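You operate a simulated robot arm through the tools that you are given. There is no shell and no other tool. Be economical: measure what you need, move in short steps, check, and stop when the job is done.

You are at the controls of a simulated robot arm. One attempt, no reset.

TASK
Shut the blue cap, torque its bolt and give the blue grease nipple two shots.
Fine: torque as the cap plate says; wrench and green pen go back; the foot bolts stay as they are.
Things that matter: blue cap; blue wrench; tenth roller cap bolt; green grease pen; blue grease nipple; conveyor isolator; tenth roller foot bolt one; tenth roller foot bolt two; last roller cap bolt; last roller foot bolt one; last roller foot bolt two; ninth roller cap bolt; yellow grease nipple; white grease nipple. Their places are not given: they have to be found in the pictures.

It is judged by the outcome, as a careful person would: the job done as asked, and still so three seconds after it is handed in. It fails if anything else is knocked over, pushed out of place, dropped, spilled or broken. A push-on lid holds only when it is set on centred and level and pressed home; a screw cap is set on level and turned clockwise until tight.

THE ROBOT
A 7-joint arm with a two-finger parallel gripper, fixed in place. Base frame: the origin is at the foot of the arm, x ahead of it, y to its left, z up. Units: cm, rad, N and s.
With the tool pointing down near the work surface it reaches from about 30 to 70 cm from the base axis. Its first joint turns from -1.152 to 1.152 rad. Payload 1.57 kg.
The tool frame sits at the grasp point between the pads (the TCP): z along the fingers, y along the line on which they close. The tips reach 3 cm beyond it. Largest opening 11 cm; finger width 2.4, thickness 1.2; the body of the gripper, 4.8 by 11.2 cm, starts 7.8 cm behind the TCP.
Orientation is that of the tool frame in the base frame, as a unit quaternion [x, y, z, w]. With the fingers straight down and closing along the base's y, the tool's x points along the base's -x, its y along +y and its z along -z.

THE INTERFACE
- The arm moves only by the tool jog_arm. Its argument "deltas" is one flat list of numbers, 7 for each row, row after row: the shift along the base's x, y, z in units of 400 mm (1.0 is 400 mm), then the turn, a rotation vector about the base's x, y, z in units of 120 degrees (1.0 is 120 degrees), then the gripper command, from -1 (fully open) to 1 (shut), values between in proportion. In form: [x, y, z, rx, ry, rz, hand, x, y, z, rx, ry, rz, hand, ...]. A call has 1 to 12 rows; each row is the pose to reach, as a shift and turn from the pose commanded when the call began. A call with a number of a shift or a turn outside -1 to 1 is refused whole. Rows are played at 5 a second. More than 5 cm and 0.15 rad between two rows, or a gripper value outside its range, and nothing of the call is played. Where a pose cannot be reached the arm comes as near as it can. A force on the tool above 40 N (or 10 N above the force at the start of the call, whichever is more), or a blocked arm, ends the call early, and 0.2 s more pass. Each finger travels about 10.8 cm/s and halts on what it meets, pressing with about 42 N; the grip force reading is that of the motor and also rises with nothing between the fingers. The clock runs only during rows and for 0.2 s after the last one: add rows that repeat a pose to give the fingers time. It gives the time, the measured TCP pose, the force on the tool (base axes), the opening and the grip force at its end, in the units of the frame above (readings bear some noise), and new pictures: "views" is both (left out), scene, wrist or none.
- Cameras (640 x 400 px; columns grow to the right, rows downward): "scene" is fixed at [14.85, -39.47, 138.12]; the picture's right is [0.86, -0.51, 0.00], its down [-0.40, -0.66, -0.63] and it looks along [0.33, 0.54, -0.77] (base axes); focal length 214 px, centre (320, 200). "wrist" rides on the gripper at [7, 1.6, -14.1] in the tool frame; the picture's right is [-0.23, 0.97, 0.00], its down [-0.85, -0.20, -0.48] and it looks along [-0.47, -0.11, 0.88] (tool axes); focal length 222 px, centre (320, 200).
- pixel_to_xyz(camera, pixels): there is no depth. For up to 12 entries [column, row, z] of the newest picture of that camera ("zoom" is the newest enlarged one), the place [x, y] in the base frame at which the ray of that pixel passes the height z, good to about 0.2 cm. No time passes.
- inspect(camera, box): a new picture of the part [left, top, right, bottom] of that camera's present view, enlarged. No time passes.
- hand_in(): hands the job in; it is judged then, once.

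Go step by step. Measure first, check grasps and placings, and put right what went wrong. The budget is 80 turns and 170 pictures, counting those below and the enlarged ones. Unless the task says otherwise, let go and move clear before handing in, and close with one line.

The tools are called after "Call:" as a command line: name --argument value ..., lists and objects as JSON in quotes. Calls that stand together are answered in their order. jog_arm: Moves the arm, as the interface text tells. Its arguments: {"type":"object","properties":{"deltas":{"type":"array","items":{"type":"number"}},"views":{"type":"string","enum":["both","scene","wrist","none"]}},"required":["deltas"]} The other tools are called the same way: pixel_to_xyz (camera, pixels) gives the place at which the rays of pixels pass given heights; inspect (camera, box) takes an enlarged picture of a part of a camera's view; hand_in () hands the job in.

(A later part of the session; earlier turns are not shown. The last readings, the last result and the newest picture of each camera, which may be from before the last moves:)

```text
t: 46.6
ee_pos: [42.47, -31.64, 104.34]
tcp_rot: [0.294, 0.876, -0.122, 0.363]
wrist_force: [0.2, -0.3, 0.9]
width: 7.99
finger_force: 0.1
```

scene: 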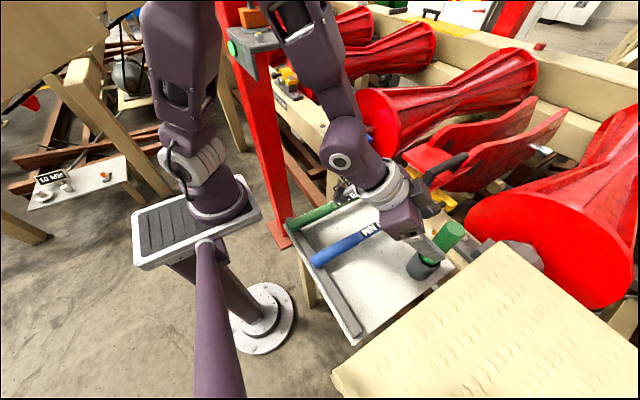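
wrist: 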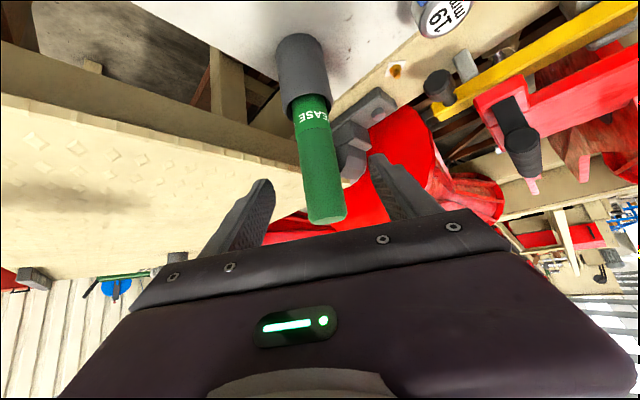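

The pose is now true to 45° and the pen is centred between the fingers. I'll advance the rest to the grasp point.

Call:
jog_arm --deltas '[0.032, -0.0238, -0.04, 0, 0, 0, -0.45, 0.064, -0.0477, -0.08, 0, 0, 0, -0.45, 0.0958, -0.0715, -0.121, 0, 0, 0, -0.45, 0.0958, -0.0715, -0.121, 0, 0, 0, -0.45]' --views "both"

Call:
inspect --camera "scene" --box '[374, 200, 502, 280]'

```text
t: 47.5
ee_pos: [46.14, -34.57, 99.66]
tcp_rot: [0.295, 0.875, -0.123, 0.363]
wrist_force: [-16.5, 18.3, 20.2]
width: 7.58
finger_force: 0.0
stopped in row 4: the force on the tool passed its limit (the readings are from after the stop); the commanded pose is now the measured one
```

scene: 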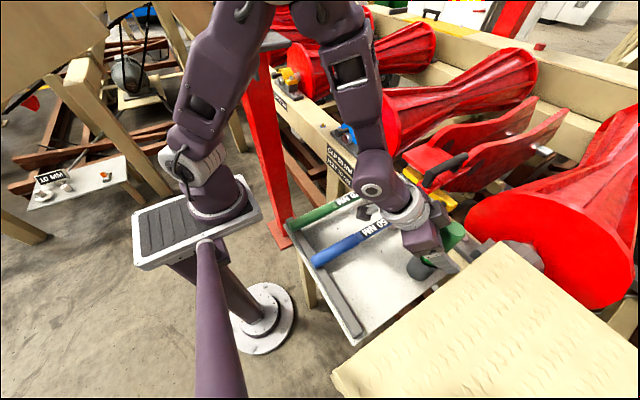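
wrist: 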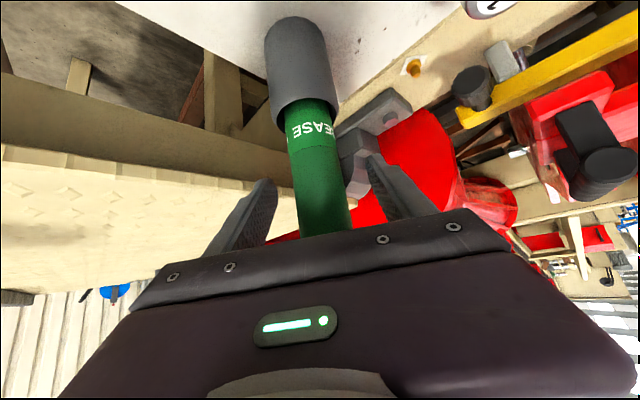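

```text
5.00 times, centred on (438, 240) of scene
```

zoom: 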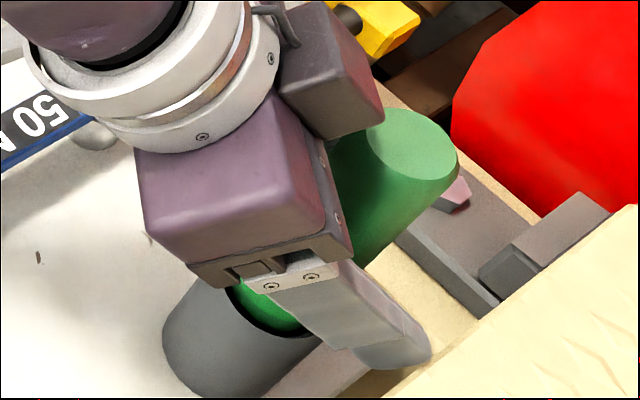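

The outer finger touched the cream panel edge near y≈-40. I'll back off 3 cm along the tool axis, narrow the opening to 5.4 cm, and re-advance about 0.8 cm higher.

Call:
jog_arm --deltas '[-0.0424, 0.0319, 0.06, 0, 0, 0, -0.3, -0.0424, 0.0319, 0.06, 0, 0, 0, 0.02, -0.0424, 0.0319, 0.06, 0, 0, 0, 0.02, -0.02, 0.015, 0.04, 0, 0, 0, 0.02, 0.004, 0.002, 0.021, 0, 0, 0, 0.02, 0.004, 0.002, 0.021, 0, 0, 0, 0.02]' --views "both"

Call:
inspect --camera "scene" --box '[374, 200, 502, 280]'

```text
t: 48.9
ee_pos: [46.26, -34.6, 100.47]
tcp_rot: [0.295, 0.875, -0.124, 0.363]
wrist_force: [0.2, -1.1, 0.0]
width: 5.38
finger_force: 0.1
```

scene: 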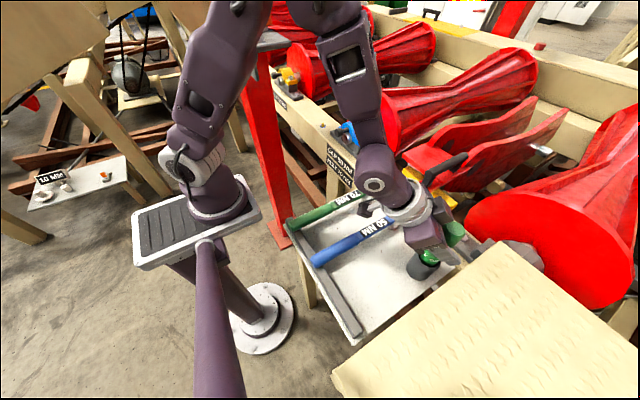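
wrist: 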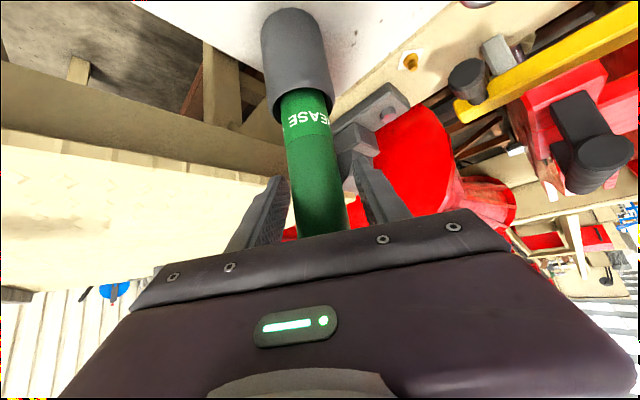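

```text
5.00 times, centred on (438, 240) of scene
```

zoom: 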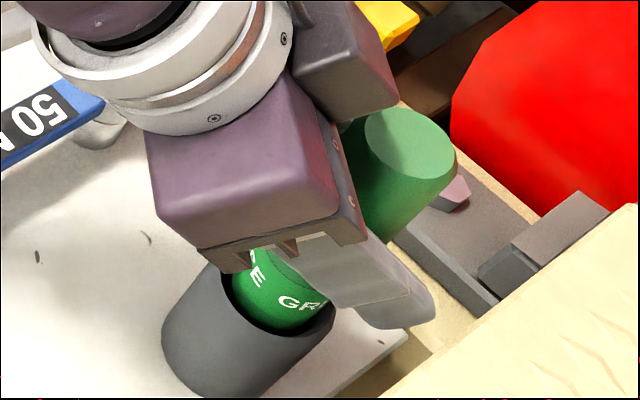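

No contact now, and the pen is centred. I'll grip and lift straight up 11 cm.

Call:
jog_arm --deltas '[0, 0, 0, 0, 0, 0, 1, 0, 0, 0, 0, 0, 0, 1, 0, 0, 0, 0, 0, 0, 1, 0, 0, 0.05, 0, 0, 0, 1, 0, 0, 0.12, 0, 0, 0, 1, 0, 0, 0.2, 0, 0, 0, 1, 0, 0, 0.275, 0, 0, 0, 1, 0, 0, 0.275, 0, 0, 0, 1]' --views "both"

Call:
inspect --camera "scene" --box '[374, 180, 502, 260]'

Call:
inspect --camera "wrist" --box '[220, 0, 460, 240]'

```text
t: 50.7
ee_pos: [46.37, -34.44, 111.38]
tcp_rot: [0.295, 0.875, -0.123, 0.363]
wrist_force: [0.0, -0.4, -3.4]
width: 3.5
finger_force: 42.3
```

scene: 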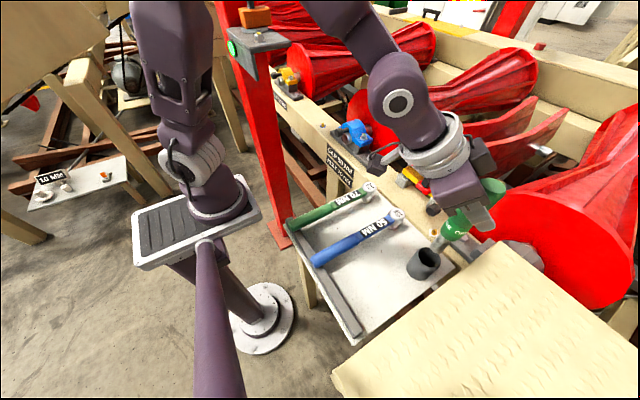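
wrist: 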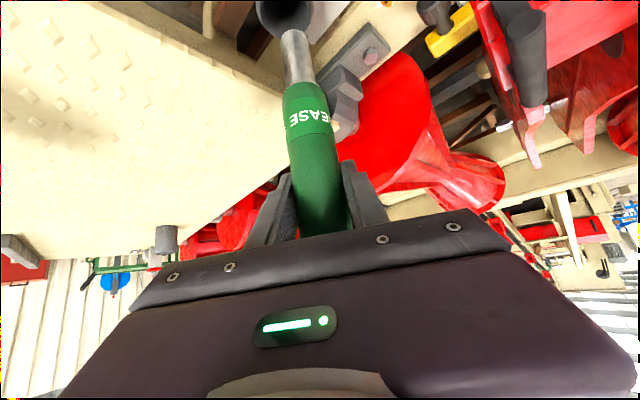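

```text
5.00 times, centred on (438, 220) of scene
```

zoom: 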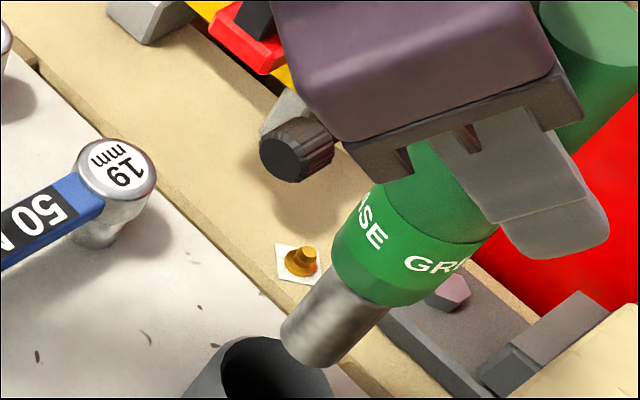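

```text
1.67 times, centred on (340, 120) of wrist
```

zoom: 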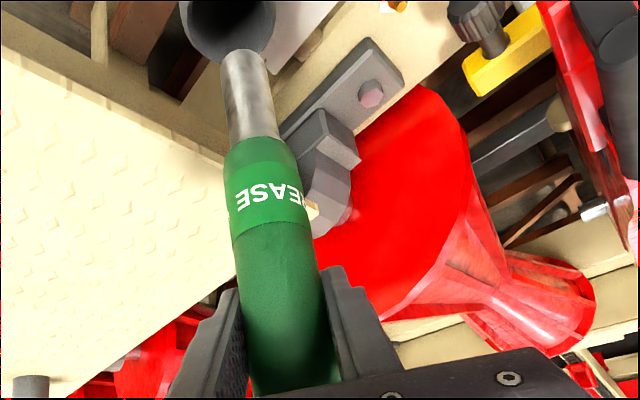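

The pen is out with its silver nozzle showing, tip at about scene (435,249). I'll find its height on the pen axis.

Call:
pixel_to_xyz --camera "scene" --pixels '[[435, 249, 94], [435, 249, 97], [435, 249, 100], [450, 235, 100], [450, 235, 104]]'

Call:
pixel_to_xyz --camera "wrist" --pixels '[[292, 33, 94], [292, 33, 97], [292, 33, 100]]'

```text
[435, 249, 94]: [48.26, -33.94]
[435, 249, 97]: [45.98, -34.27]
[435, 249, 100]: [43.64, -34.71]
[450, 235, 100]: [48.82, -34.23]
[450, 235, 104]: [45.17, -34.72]
```

```text
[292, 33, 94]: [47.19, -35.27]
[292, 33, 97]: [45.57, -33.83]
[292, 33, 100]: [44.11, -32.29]
```

The tip sits 14.8 cm below the TCP and the pen is vertical. I'll transit at z≈116 to (52, 0), yawing +67° about the vertical.

Call:
jog_arm --deltas '[0.014, 0.086, 0.04, 0, 0, 0.0558, 1, 0.028, 0.172, 0.08, 0, 0, 0.1117, 1, 0.042, 0.258, 0.115, 0, 0, 0.1675, 1, 0.056, 0.344, 0.115, 0, 0, 0.2233, 1, 0.07, 0.43, 0.115, 0, 0, 0.2792, 1, 0.084, 0.516, 0.115, 0, 0, 0.335, 1, 0.098, 0.602, 0.115, 0, 0, 0.3908, 1, 0.112, 0.688, 0.115, 0, 0, 0.4467, 1, 0.126, 0.774, 0.115, 0, 0, 0.5025, 1, 0.14, 0.86, 0.115, 0, 0, 0.5583, 1, 0.14, 0.86, 0.115, 0, 0, 0.5583, 1]' --views "both"

```text
t: 53.1
ee_pos: [51.93, -0.19, 115.79]
tcp_rot: [-0.238, 0.892, 0.099, 0.371]
wrist_force: [1.1, -0.3, -2.3]
width: 3.52
finger_force: 42.3
```

scene: 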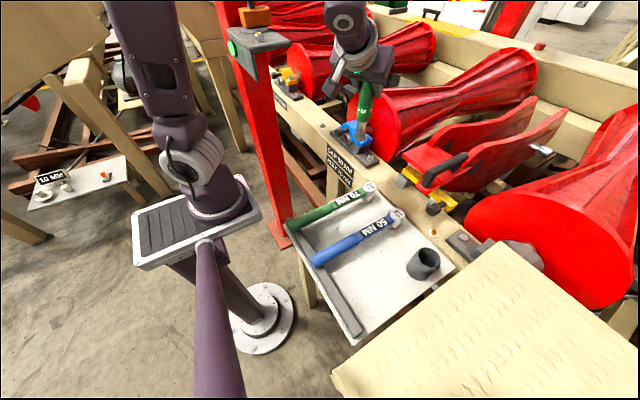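
wrist: 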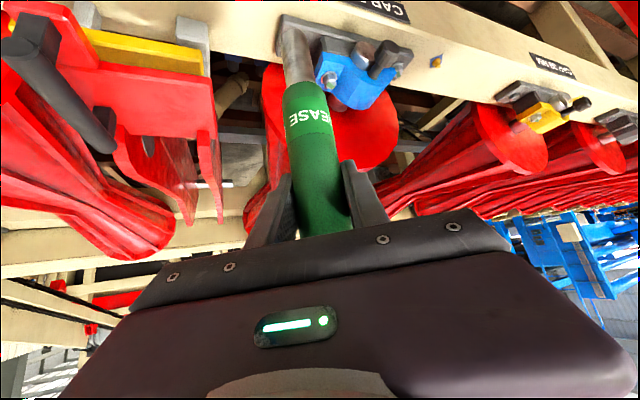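

The transit went well with the pen still vertical. Next I'll go to (55, 22), yawing a further 30°, keeping z≈116.

Call:
jog_arm --deltas '[0.0155, 0.111, 0, 0, 0, 0.05, 1, 0.031, 0.222, 0, 0, 0, 0.1, 1, 0.0465, 0.333, 0, 0, 0, 0.15, 1, 0.062, 0.444, 0, 0, 0, 0.2, 1, 0.0775, 0.555, 0, 0, 0, 0.25, 1, 0.0775, 0.555, 0, 0, 0, 0.25, 1]' --views "both"

```text
t: 54.5
ee_pos: [54.98, 22.06, 115.99]
tcp_rot: [-0.46, 0.8, 0.191, 0.334]
wrist_force: [-0.1, -0.2, -1.7]
width: 3.48
finger_force: 42.4
```

scene: 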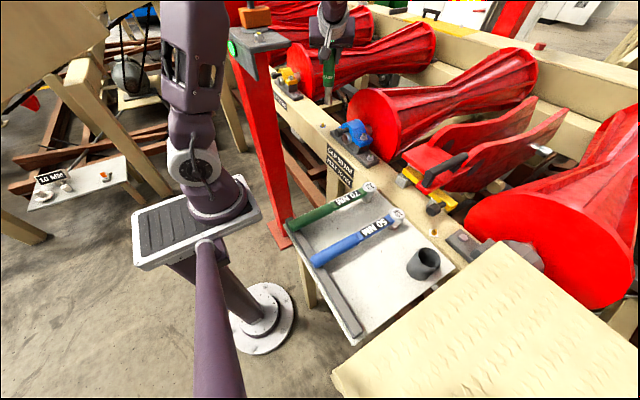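
wrist: 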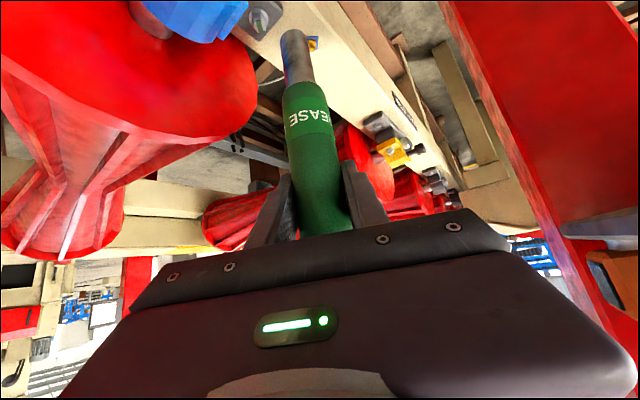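

The bracket at scene (255,50) is unobstructed. I'll move over the nipple at z≈110 (tip near 95).

Call:
jog_arm --deltas '[0.0325, 0.078, 0, 0, 0, 0, 1, 0.065, 0.156, 0, 0, 0, 0, 1, 0.0975, 0.234, 0, 0, 0, 0, 1, 0.13, 0.312, -0.05, 0, 0, 0, 1, 0.13, 0.312, -0.14, 0, 0, 0, 1, 0.13, 0.312, -0.14, 0, 0, 0, 1]' --views "both"

Call:
inspect --camera "scene" --box '[284, 70, 380, 130]'

Call:
inspect --camera "wrist" --box '[220, 0, 420, 125]'

```text
t: 55.9
ee_pos: [60.24, 34.66, 110.56]
tcp_rot: [-0.46, 0.801, 0.191, 0.333]
wrist_force: [0.2, 0.1, -2.9]
width: 3.48
finger_force: 42.2
```

scene: 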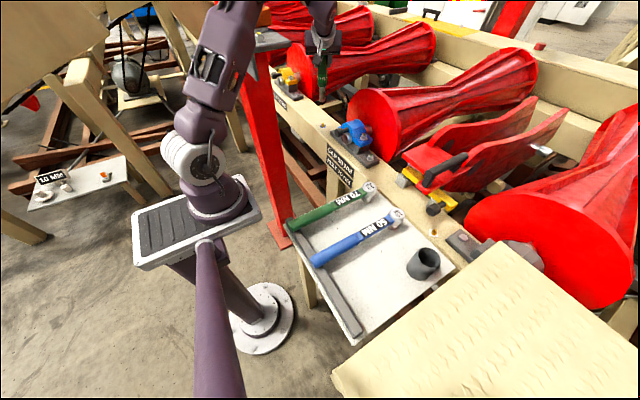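
wrist: 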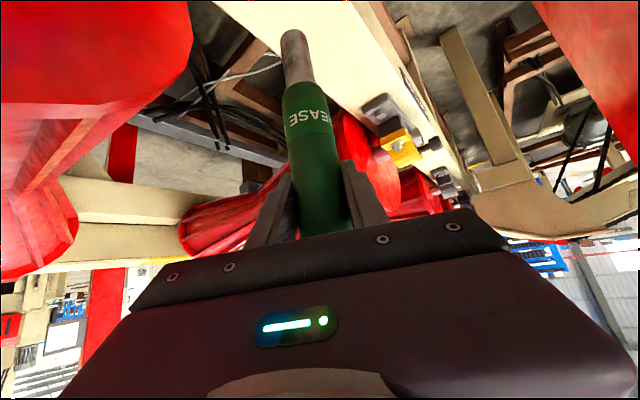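

```text
6.67 times, centred on (332, 100) of scene
```

zoom: 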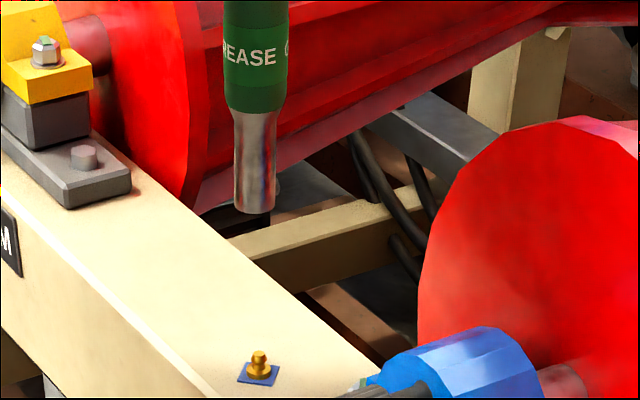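

```text
3.20 times, centred on (320, 62) of wrist
```

zoom: 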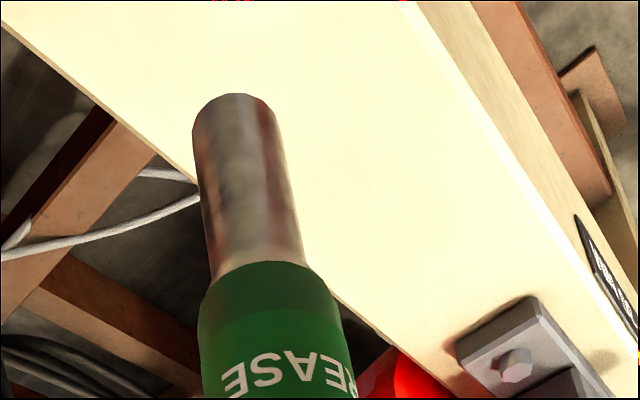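

The nozzle tip is at scene (322.1,101.5) and the nipple top at (322.9,122.8). I'll compare their positions at their heights, with a closer look.

Call:
inspect --camera "scene" --box '[306, 95, 338, 130]'

Call:
pixel_to_xyz --camera "scene" --pixels '[[322.1, 101, 95.8], [322.1, 101, 95.3], [322.85, 123, 86], [322.85, 124.8, 85], [322.85, 124.8, 84.5]]'

```text
11.43 times, centred on (322, 112) of scene
```

zoom: 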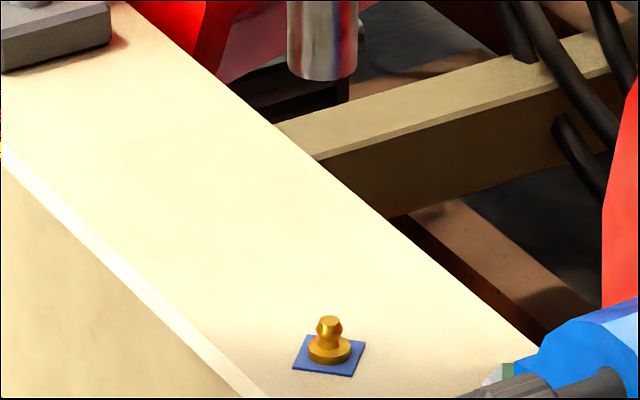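

```text
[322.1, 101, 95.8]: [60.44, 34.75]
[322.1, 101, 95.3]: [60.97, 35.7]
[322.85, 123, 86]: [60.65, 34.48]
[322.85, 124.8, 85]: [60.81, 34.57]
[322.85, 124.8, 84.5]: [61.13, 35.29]
```

The tip is about 0.35 cm left of the nipple in the picture. I'll shift (+0.3, -0.15) and lower 7 cm to just above it.

Call:
jog_arm --deltas '[0.0075, -0.004, -0.06, 0, 0, 0, 1, 0.0075, -0.004, -0.12, 0, 0, 0, 1, 0.0075, -0.004, -0.175, 0, 0, 0, 1, 0.0075, -0.004, -0.175, 0, 0, 0, 1]' --views "both"

Call:
inspect --camera "scene" --box '[306, 105, 338, 130]'

Call:
inspect --camera "wrist" --box '[240, 0, 340, 60]'

```text
t: 56.9
ee_pos: [60.66, 34.3, 103.4]
tcp_rot: [-0.461, 0.801, 0.191, 0.332]
wrist_force: [0.1, -0.1, -3.2]
width: 3.48
finger_force: 42.3
```

scene: 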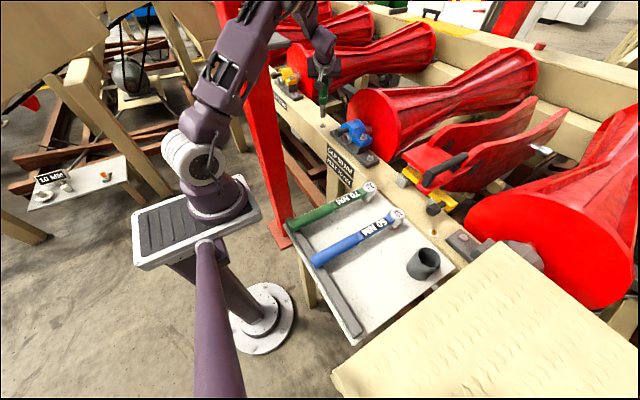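
wrist: 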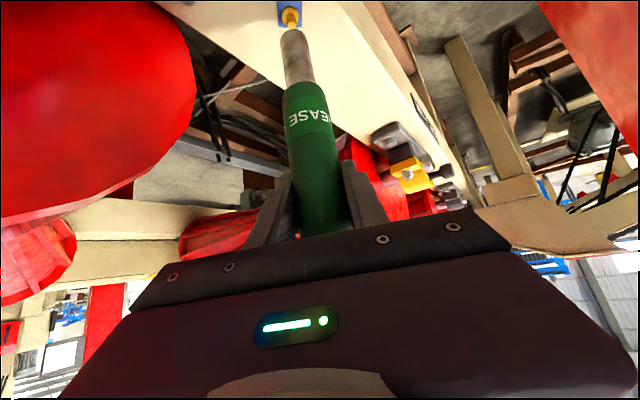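

```text
16.00 times, centred on (322, 118) of scene
```

zoom: 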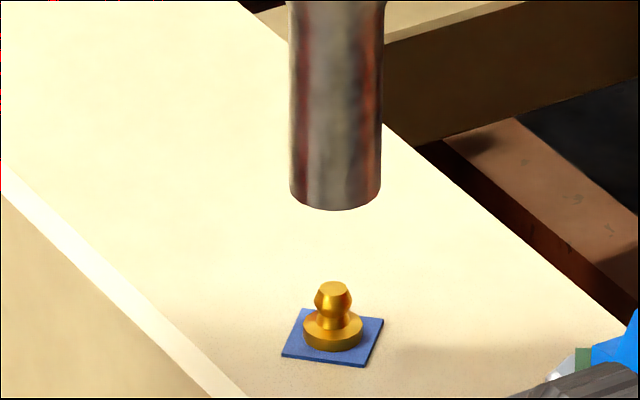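

```text
6.40 times, centred on (290, 30) of wrist
```

zoom: 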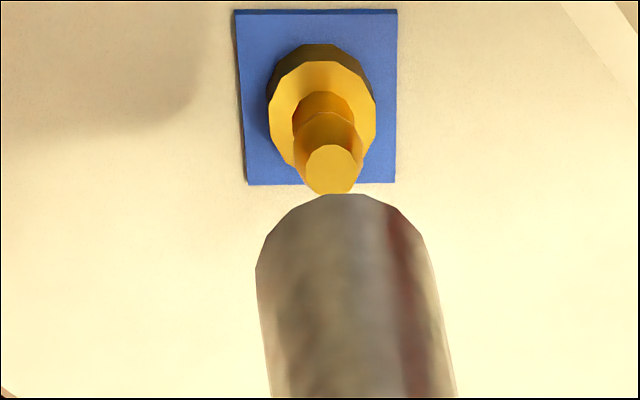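

Lateral alignment is good in both views. To settle the depth direction, I'll triangulate the tip and the nipple top from the two cameras.

Call:
pixel_to_xyz --camera "scene" --pixels '[[322.9, 117.5, 86], [322.9, 117.5, 90], [322.8, 123.5, 84], [322.8, 123.5, 88]]'

Call:
pixel_to_xyz --camera "wrist" --pixels '[[293.4, 37.8, 86], [293.4, 37.8, 90], [291.7, 25, 84], [291.7, 25, 88]]'

```text
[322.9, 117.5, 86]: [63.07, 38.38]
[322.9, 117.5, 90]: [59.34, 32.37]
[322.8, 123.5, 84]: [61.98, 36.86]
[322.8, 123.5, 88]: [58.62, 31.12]
```

```text
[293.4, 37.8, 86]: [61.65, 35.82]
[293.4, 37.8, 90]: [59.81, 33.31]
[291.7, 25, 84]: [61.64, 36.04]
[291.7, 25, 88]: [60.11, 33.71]
```

Depth is the uncertain part: estimates put the nipple at about (60.75, 35.0, 85.1) and the tip at about (60.45, 34.3, 88.7). I'll shift (+0.3, +0.5) and lower 2 cm, so the tip is just above the nipple top and parallax shrinks.

Call:
jog_arm --deltas '[0.0075, 0.0125, -0.02, 0, 0, 0, 1, 0.0075, 0.0125, -0.05, 0, 0, 0, 1, 0.0075, 0.0125, -0.05, 0, 0, 0, 1]' --views "wrist"

Call:
inspect --camera "scene" --box '[306, 110, 338, 130]'

Call:
inspect --camera "wrist" --box '[240, 0, 340, 60]'

```text
t: 57.7
ee_pos: [60.77, 34.89, 101.42]
tcp_rot: [-0.46, 0.801, 0.19, 0.333]
wrist_force: [0.1, 0.0, -2.4]
width: 3.49
finger_force: 42.1
```

wrist: 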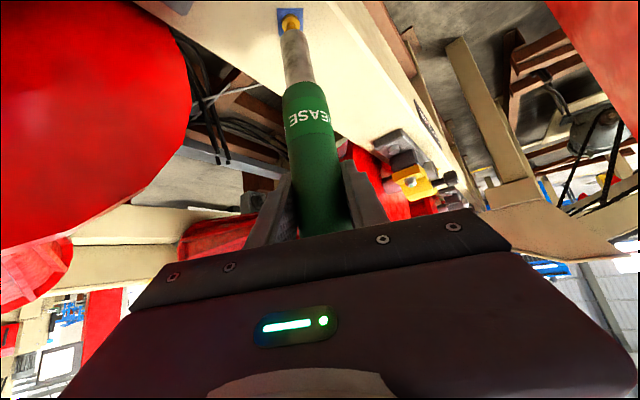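

```text
16.00 times, centred on (322, 120) of scene
```

zoom: 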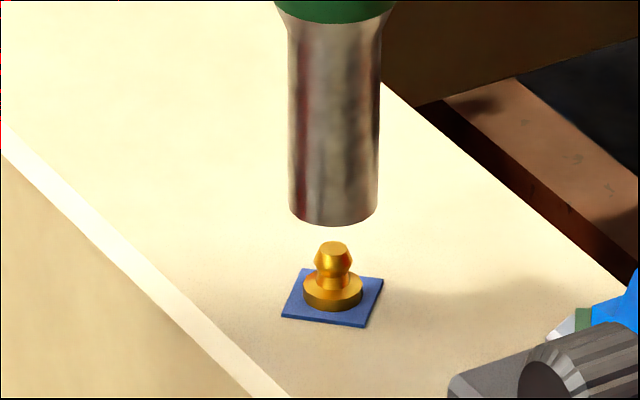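

```text
6.40 times, centred on (290, 30) of wrist
```

zoom: 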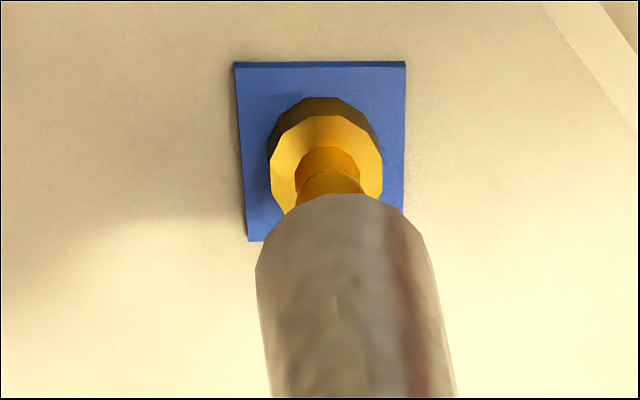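

Combining the two views, the tip is about 1.3 cm above the nipple top and only about 0.2 cm too far along the view direction. I'll correct that and lower gently onto the nipple, watching force.

Call:
jog_arm --deltas '[-0.002, -0.003, -0.012, 0, 0, 0, 1, -0.002, -0.003, -0.024, 0, 0, 0, 1, -0.002, -0.003, -0.032, 0, 0, 0, 1, -0.002, -0.003, -0.04, 0, 0, 0, 1]' --views "none"

Call:
inspect --camera "scene" --box '[306, 110, 338, 130]'

```text
t: 58.7
ee_pos: [60.8, 34.79, 99.86]
tcp_rot: [-0.46, 0.8, 0.191, 0.333]
wrist_force: [0.1, -0.4, -3.4]
width: 3.51
finger_force: 42.0
```

```text
16.00 times, centred on (322, 120) of scene
```

zoom: 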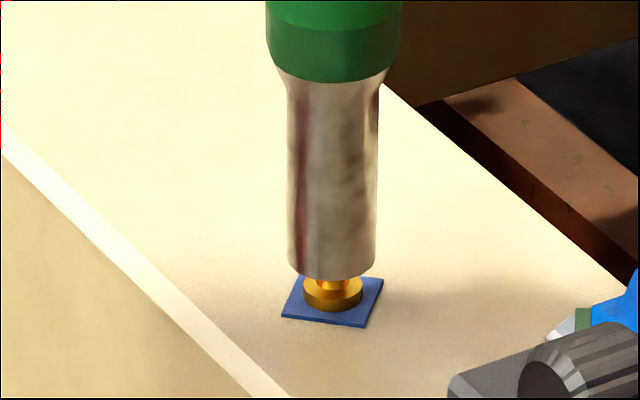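

The nozzle now covers the nipple head with no force yet. I'll press down in small steps.

Call:
jog_arm --deltas '[0, 0, -0.006, 0, 0, 0, 1, 0, 0, -0.012, 0, 0, 0, 1, 0, 0, -0.018, 0, 0, 0, 1, 0, 0, -0.022, 0, 0, 0, 1]' --views "none"

Call:
inspect --camera "scene" --box '[306, 110, 338, 130]'

```text
t: 59.7
ee_pos: [60.88, 34.92, 98.9]
tcp_rot: [-0.46, 0.8, 0.191, 0.334]
wrist_force: [2.0, 4.7, 0.2]
width: 3.47
finger_force: 42.7
```

```text
16.00 times, centred on (322, 120) of scene
```

zoom: 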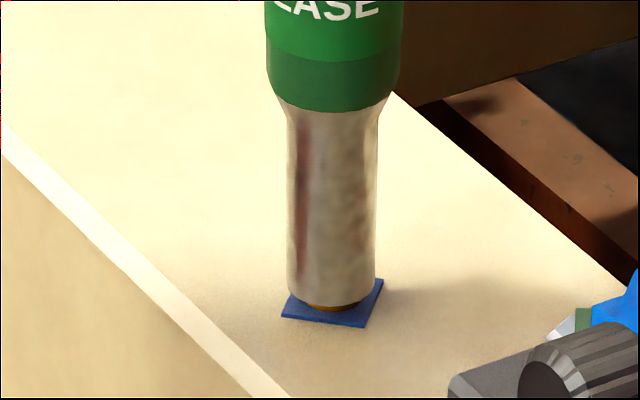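

Contact: 3.6 N up and about 5 N pulling along the view direction. I'll shift 0.1 cm that way and press further for the first shot.

Call:
jog_arm --deltas '[0.0012, 0.0022, -0.003, 0, 0, 0, 1, 0.0012, 0.0022, -0.008, 0, 0, 0, 1, 0.0012, 0.0022, -0.012, 0, 0, 0, 1]' --views "none"

Call:
inspect --camera "scene" --box '[290, 80, 354, 130]'

```text
t: 60.5
ee_pos: [60.84, 34.86, 98.5]
tcp_rot: [-0.46, 0.801, 0.19, 0.333]
wrist_force: [1.7, 3.4, -0.4]
width: 3.47
finger_force: 42.3
```

```text
8.00 times, centred on (322, 105) of scene
```

zoom: 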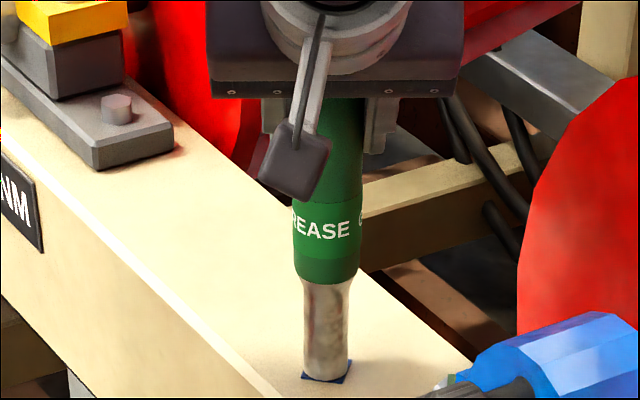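

Force is still low and the nozzle is nearly down to the plate. I'll keep pressing in small steps until it resists.

Call:
jog_arm --deltas '[0, 0, -0.005, 0, 0, 0, 1, 0, 0, -0.01, 0, 0, 0, 1, 0, 0, -0.015, 0, 0, 0, 1]' --views "none"

Call:
inspect --camera "scene" --box '[290, 80, 354, 130]'

```text
t: 61.3
ee_pos: [60.88, 34.91, 98.2]
tcp_rot: [-0.459, 0.799, 0.191, 0.337]
wrist_force: [-2.5, -1.7, 29.6]
width: 3.44
finger_force: 42.1
```

```text
8.00 times, centred on (322, 105) of scene
```

zoom: 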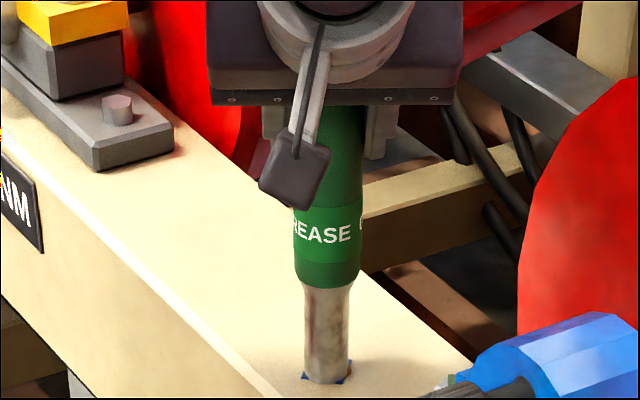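

The press reached about 33 N. I'll lift off and look at the nipple and the pen for any sign of a shot.

Call:
jog_arm --deltas '[0, 0, 0.015, 0, 0, 0, 1, 0, 0, 0.05, 0, 0, 0, 1, 0, 0, 0.11, 0, 0, 0, 1]' --views "wrist"

Call:
inspect --camera "scene" --box '[306, 105, 338, 130]'

Call:
inspect --camera "wrist" --box '[240, 0, 340, 60]'

```text
t: 62.1
ee_pos: [60.77, 34.82, 102.26]
tcp_rot: [-0.46, 0.801, 0.191, 0.332]
wrist_force: [0.5, -0.9, -1.7]
width: 3.45
finger_force: 42.0
```

wrist: 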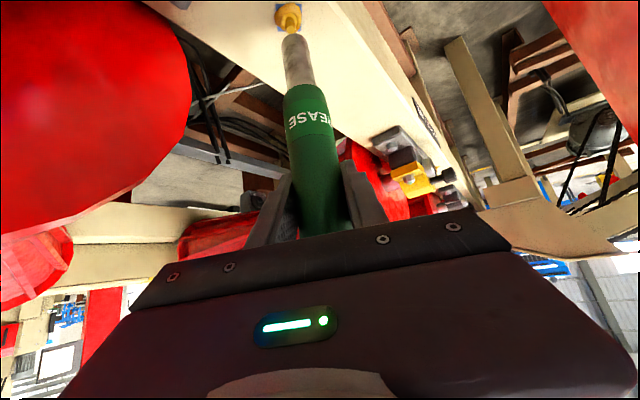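

```text
16.00 times, centred on (322, 118) of scene
```

zoom: 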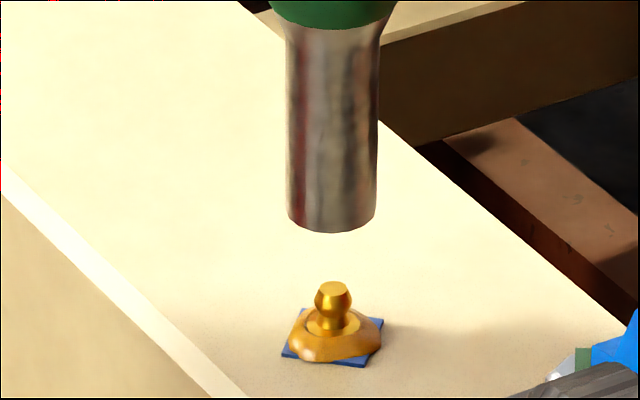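

```text
6.40 times, centred on (290, 30) of wrist
```

zoom: 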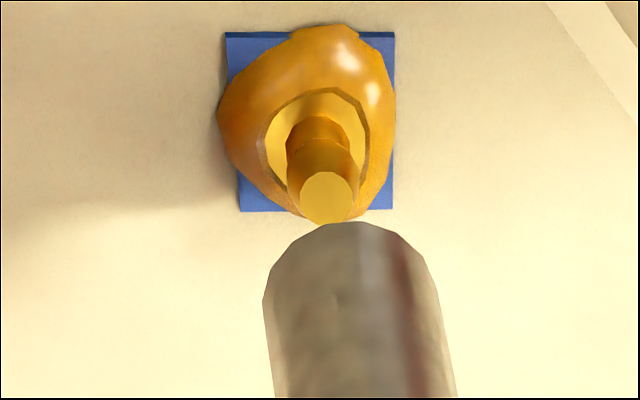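

A grease collar has appeared, so one press gave one shot. I'll go down again the same way for the second.

Call:
jog_arm --deltas '[0, 0, -0.05, 0, 0, 0, 1, 0, 0, -0.08, 0, 0, 0, 1, 0, 0, -0.095, 0, 0, 0, 1, 0, 0, -0.103, 0, 0, 0, 1, 0, 0, -0.11, 0, 0, 0, 1]' --views "none"

```text
t: 63.3
ee_pos: [60.88, 34.89, 98.17]
tcp_rot: [-0.46, 0.799, 0.191, 0.336]
wrist_force: [-5.0, -4.9, 23.2]
width: 3.44
finger_force: 41.4
```

The force is about 27 N, against 33 N last time. I'll press a touch more without releasing so the second shot surely registers, then lift and look.

Call:
jog_arm --deltas '[0, 0, -0.003, 0, 0, 0, 1, 0, 0, -0.003, 0, 0, 0, 1]' --views "none"

Call:
jog_arm --deltas '[0, 0, 0.018, 0, 0, 0, 1, 0, 0, 0.06, 0, 0, 0, 1, 0, 0, 0.12, 0, 0, 0, 1]' --views "wrist"

Call:
inspect --camera "scene" --box '[306, 105, 338, 130]'

Call:
inspect --camera "wrist" --box '[240, 0, 340, 60]'

```text
t: 63.9
ee_pos: [61.02, 34.99, 97.94]
tcp_rot: [-0.46, 0.799, 0.192, 0.336]
wrist_force: [1.8, 3.1, 31.5]
width: 3.46
finger_force: 42.0
```

```text
t: 64.7
ee_pos: [60.74, 34.88, 102.42]
tcp_rot: [-0.46, 0.802, 0.19, 0.331]
wrist_force: [0.5, -0.5, -2.1]
width: 3.45
finger_force: 41.6
```

wrist: 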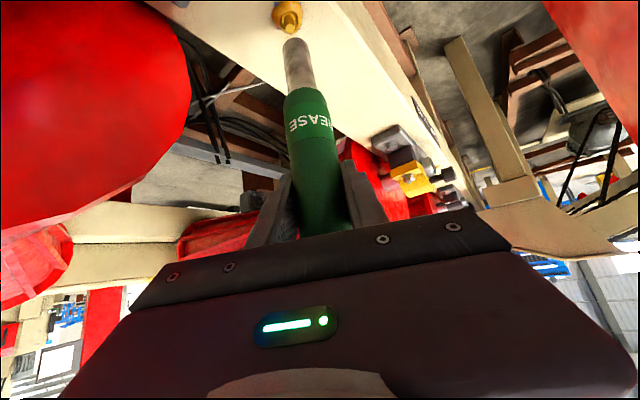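

```text
16.00 times, centred on (322, 118) of scene
```

zoom: 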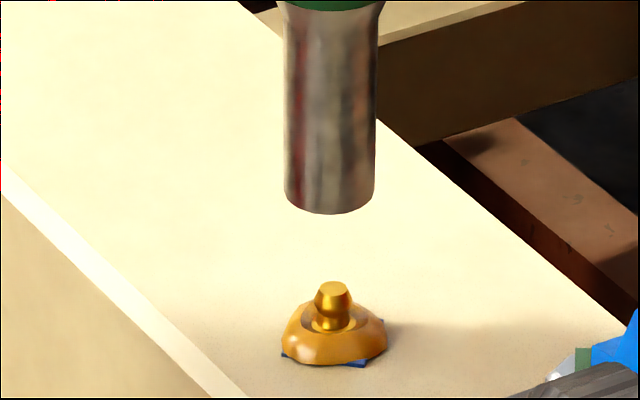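

```text
6.40 times, centred on (290, 30) of wrist
```

zoom: 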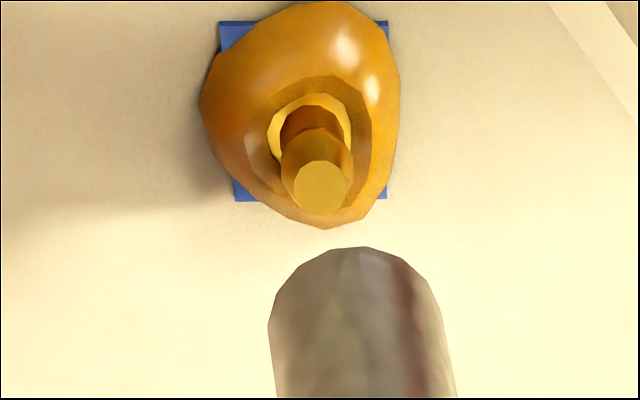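

The collar grew, so two shots are in. I'll take the pen back along the reverse path, rising first.

Call:
jog_arm --deltas '[0, 0, 0.1, 0, 0, 0, 1, 0, 0, 0.2, 0, 0, 0, 1, 0, 0, 0.3, 0, 0, 0, 1, -0.0475, -0.107, 0.34, 0, 0, 0, 1, -0.095, -0.214, 0.34, 0, 0, 0, 1, -0.1425, -0.321, 0.34, 0, 0, 0, 1, -0.158, -0.432, 0.34, 0, 0, -0.05, 1, -0.1735, -0.543, 0.34, 0, 0, -0.1, 1, -0.189, -0.654, 0.34, 0, 0, -0.15, 1, -0.2045, -0.765, 0.34, 0, 0, -0.2, 1, -0.22, -0.876, 0.34, 0, 0, -0.25, 1, -0.22, -0.876, 0.34, 0, 0, -0.25, 1]' --views "scene"

```text
t: 67.3
ee_pos: [52.0, -0.19, 116.09]
tcp_rot: [-0.237, 0.893, 0.098, 0.371]
wrist_force: [-0.5, -0.7, -2.5]
width: 3.47
finger_force: 42.1
```

scene: 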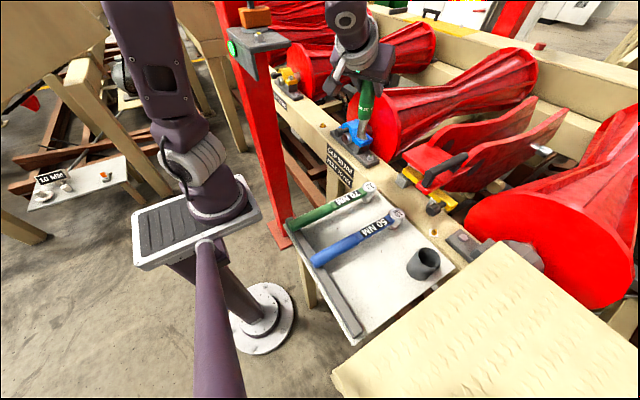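

The pen is steady. I'll transit back over the cup, reversing the 67° yaw and ending at z≈113.

Call:
jog_arm --deltas '[-0.0143, -0.0859, 0, 0, 0, -0.0558, 1, -0.0285, -0.1718, 0, 0, 0, -0.1117, 1, -0.0428, -0.2577, 0, 0, 0, -0.1675, 1, -0.057, -0.3436, 0, 0, 0, -0.2233, 1, -0.0713, -0.4295, 0, 0, 0, -0.2792, 1, -0.0855, -0.5154, 0, 0, 0, -0.335, 1, -0.0998, -0.6013, 0, 0, 0, -0.3908, 1, -0.114, -0.6872, 0, 0, 0, -0.4467, 1, -0.1283, -0.7731, -0.03, 0, 0, -0.5025, 1, -0.1425, -0.859, -0.075, 0, 0, -0.5583, 1, -0.1425, -0.859, -0.075, 0, 0, -0.5583, 1]' --views "both"

Call:
inspect --camera "scene" --box '[390, 200, 486, 280]'

Call:
inspect --camera "wrist" --box '[230, 0, 370, 87]'

```text
t: 69.7
ee_pos: [46.36, -34.49, 113.01]
tcp_rot: [0.295, 0.875, -0.124, 0.364]
wrist_force: [0.1, -1.2, -3.3]
width: 3.45
finger_force: 42.2
```

scene: 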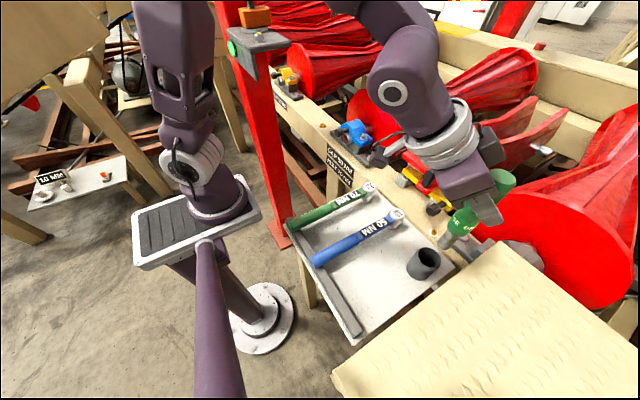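
wrist: 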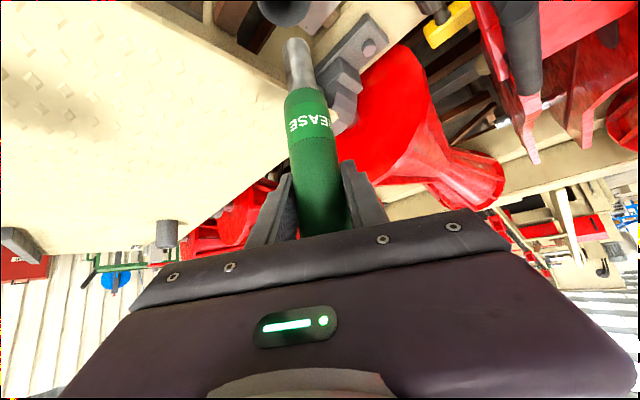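

```text
5.00 times, centred on (438, 240) of scene
```

zoom: 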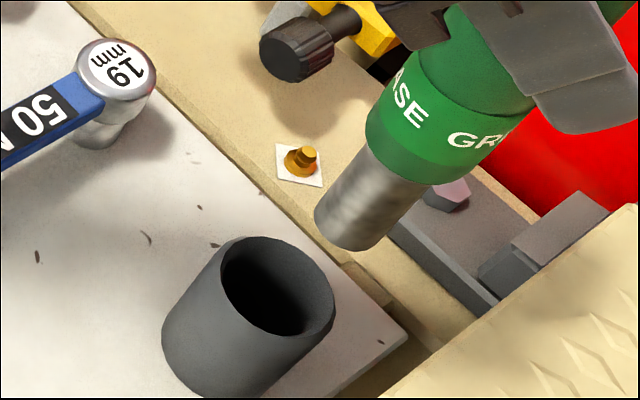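

```text
4.57 times, centred on (300, 44) of wrist
```

zoom: 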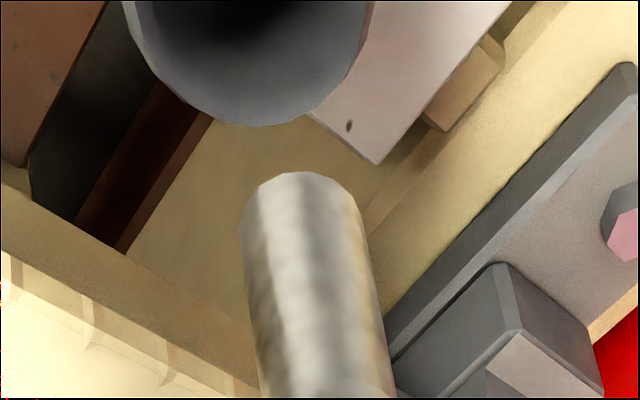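

The pen is vertical over the cup, and the cup hasn't moved. I'll lower straight down, slowing near the bottom.

Call:
jog_arm --deltas '[-0.001, 0, -0.08, 0, 0, 0, 1, -0.001, 0, -0.16, 0, 0, 0, 1, -0.001, 0, -0.23, 0, 0, 0, 1, -0.001, 0, -0.28, 0, 0, 0, 1, -0.001, 0, -0.3, 0, 0, 0, 1, -0.001, 0, -0.31, 0, 0, 0, 1]' --views "none"

Call:
inspect --camera "scene" --box '[390, 200, 486, 280]'

```text
t: 71.1
ee_pos: [46.43, -34.64, 101.0]
tcp_rot: [0.293, 0.874, -0.124, 0.368]
wrist_force: [0.0, 0.8, 32.3]
width: 3.32
finger_force: 41.5
```

```text
5.00 times, centred on (438, 240) of scene
```

zoom: 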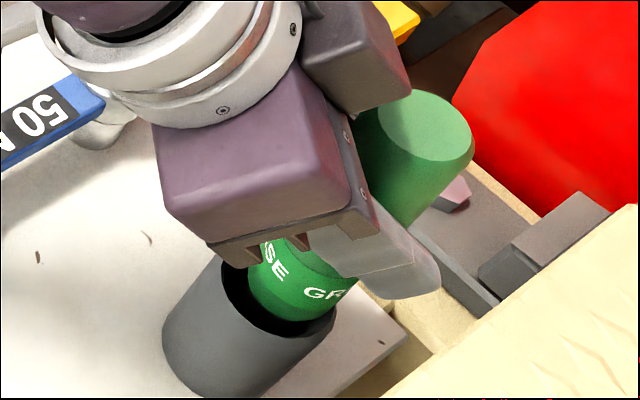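

It met 32 N about 1–2 cm too high, and the body seems to be catching the cup rim on one side. I'll back up 1.5 cm and look.

Call:
jog_arm --deltas '[0, 0, 0.02, 0, 0, 0, 1, 0, 0, 0.05, 0, 0, 0, 1, 0, 0, 0.05, 0, 0, 0, 1]' --views "wrist"

Call:
inspect --camera "scene" --box '[398, 220, 462, 280]'

Call:
inspect --camera "wrist" --box '[230, 0, 370, 200]'

```text
t: 71.9
ee_pos: [46.24, -34.44, 102.6]
tcp_rot: [0.295, 0.876, -0.122, 0.363]
wrist_force: [0.5, -0.2, -2.0]
width: 3.45
finger_force: 41.9
```

wrist: 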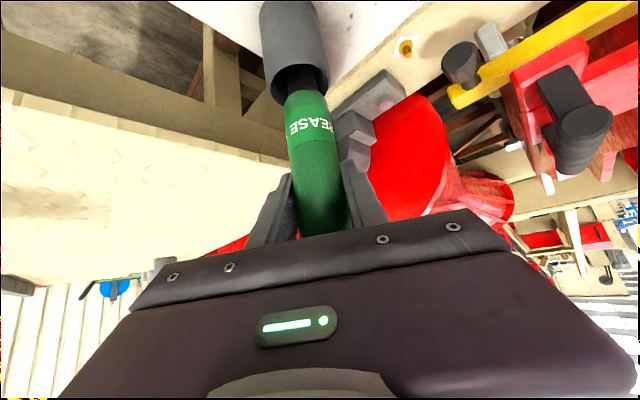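

```text
6.67 times, centred on (430, 250) of scene
```

zoom: 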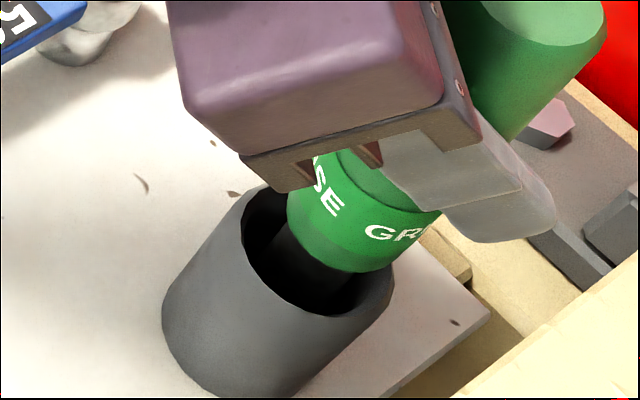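

```text
2.00 times, centred on (300, 100) of wrist
```

zoom: 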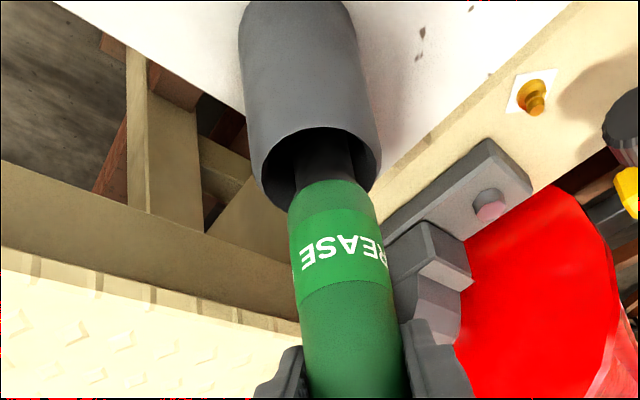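

The pen looks offset in the cup and may have tilted slightly in the grip. I'll use the earlier nozzle tip pixel (443,247), taken when the TCP was at (46.36, -34.49, 113.0), and the current features to check.

Call:
pixel_to_xyz --camera "scene" --pixels '[[443, 247, 98.3], [443, 247, 98.8], [443, 247, 99.3], [434, 258, 92], [434, 258, 93], [434, 258, 94], [429.5, 256.5, 93], [463.7, 222.3, 107], [463.7, 222.3, 108]]'

Call:
inspect --camera "scene" --box '[414, 200, 494, 280]'

```text
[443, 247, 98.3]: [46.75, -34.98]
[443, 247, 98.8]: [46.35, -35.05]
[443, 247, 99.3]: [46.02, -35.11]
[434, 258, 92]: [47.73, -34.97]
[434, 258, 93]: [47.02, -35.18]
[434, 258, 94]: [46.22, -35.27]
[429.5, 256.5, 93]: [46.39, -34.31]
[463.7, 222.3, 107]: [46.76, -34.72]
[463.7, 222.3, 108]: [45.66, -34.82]
```

```text
5.00 times, centred on (454, 240) of scene
```

zoom: 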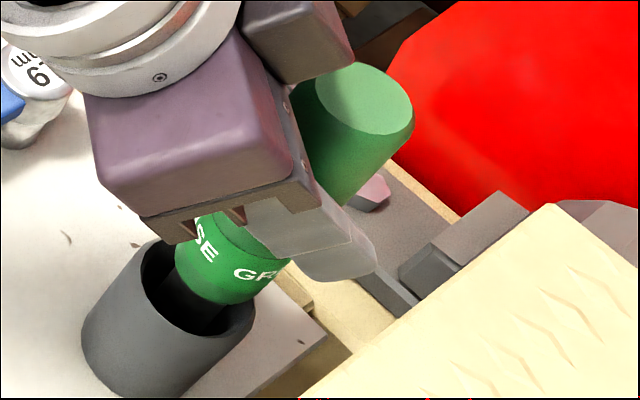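

The tip has drifted about 0.7 cm along the tool's pointing direction, i.e. the pen tilted about 2.8° in the grip during the presses. I'll untilt the tool by that amount and lower gently again.

Call:
jog_arm --deltas '[0, -0.002, 0.01, 0.014, 0.0186, 0, 1, 0, -0.002, 0, 0.014, 0.0186, 0, 1, 0, -0.002, -0.02, 0.014, 0.0186, 0, 1, 0, -0.002, -0.035, 0.014, 0.0186, 0, 1, 0, -0.002, -0.042, 0.014, 0.0186, 0, 1]' --views "wrist"

Call:
inspect --camera "scene" --box '[414, 200, 494, 280]'

```text
t: 73.1
ee_pos: [46.2, -34.67, 101.08]
tcp_rot: [0.298, 0.884, -0.116, 0.341]
wrist_force: [0.7, 0.9, -1.9]
width: 3.43
finger_force: 41.6
```

wrist: 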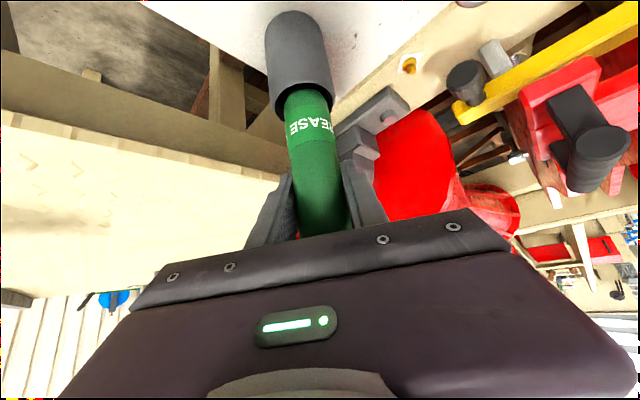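

```text
5.00 times, centred on (454, 240) of scene
```

zoom: 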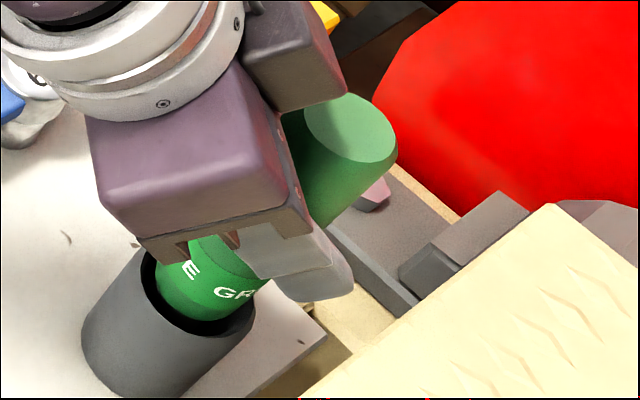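

It now passes the earlier sticking height with almost no force. I'll keep lowering in fine steps to the bottom.

Call:
jog_arm --deltas '[0, 0, -0.006, 0, 0, 0, 1, 0, 0, -0.012, 0, 0, 0, 1, 0, 0, -0.018, 0, 0, 0, 1, 0, 0, -0.023, 0, 0, 0, 1]' --views "none"

Call:
inspect --camera "scene" --box '[414, 200, 494, 280]'

```text
t: 74.1
ee_pos: [46.41, -34.54, 100.19]
tcp_rot: [0.297, 0.884, -0.115, 0.342]
wrist_force: [0.6, 0.7, -2.5]
width: 3.45
finger_force: 41.7
```

```text
5.00 times, centred on (454, 240) of scene
5 turns are left
```

zoom: 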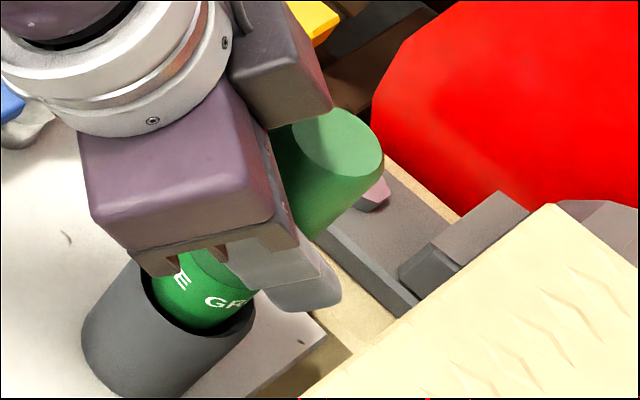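

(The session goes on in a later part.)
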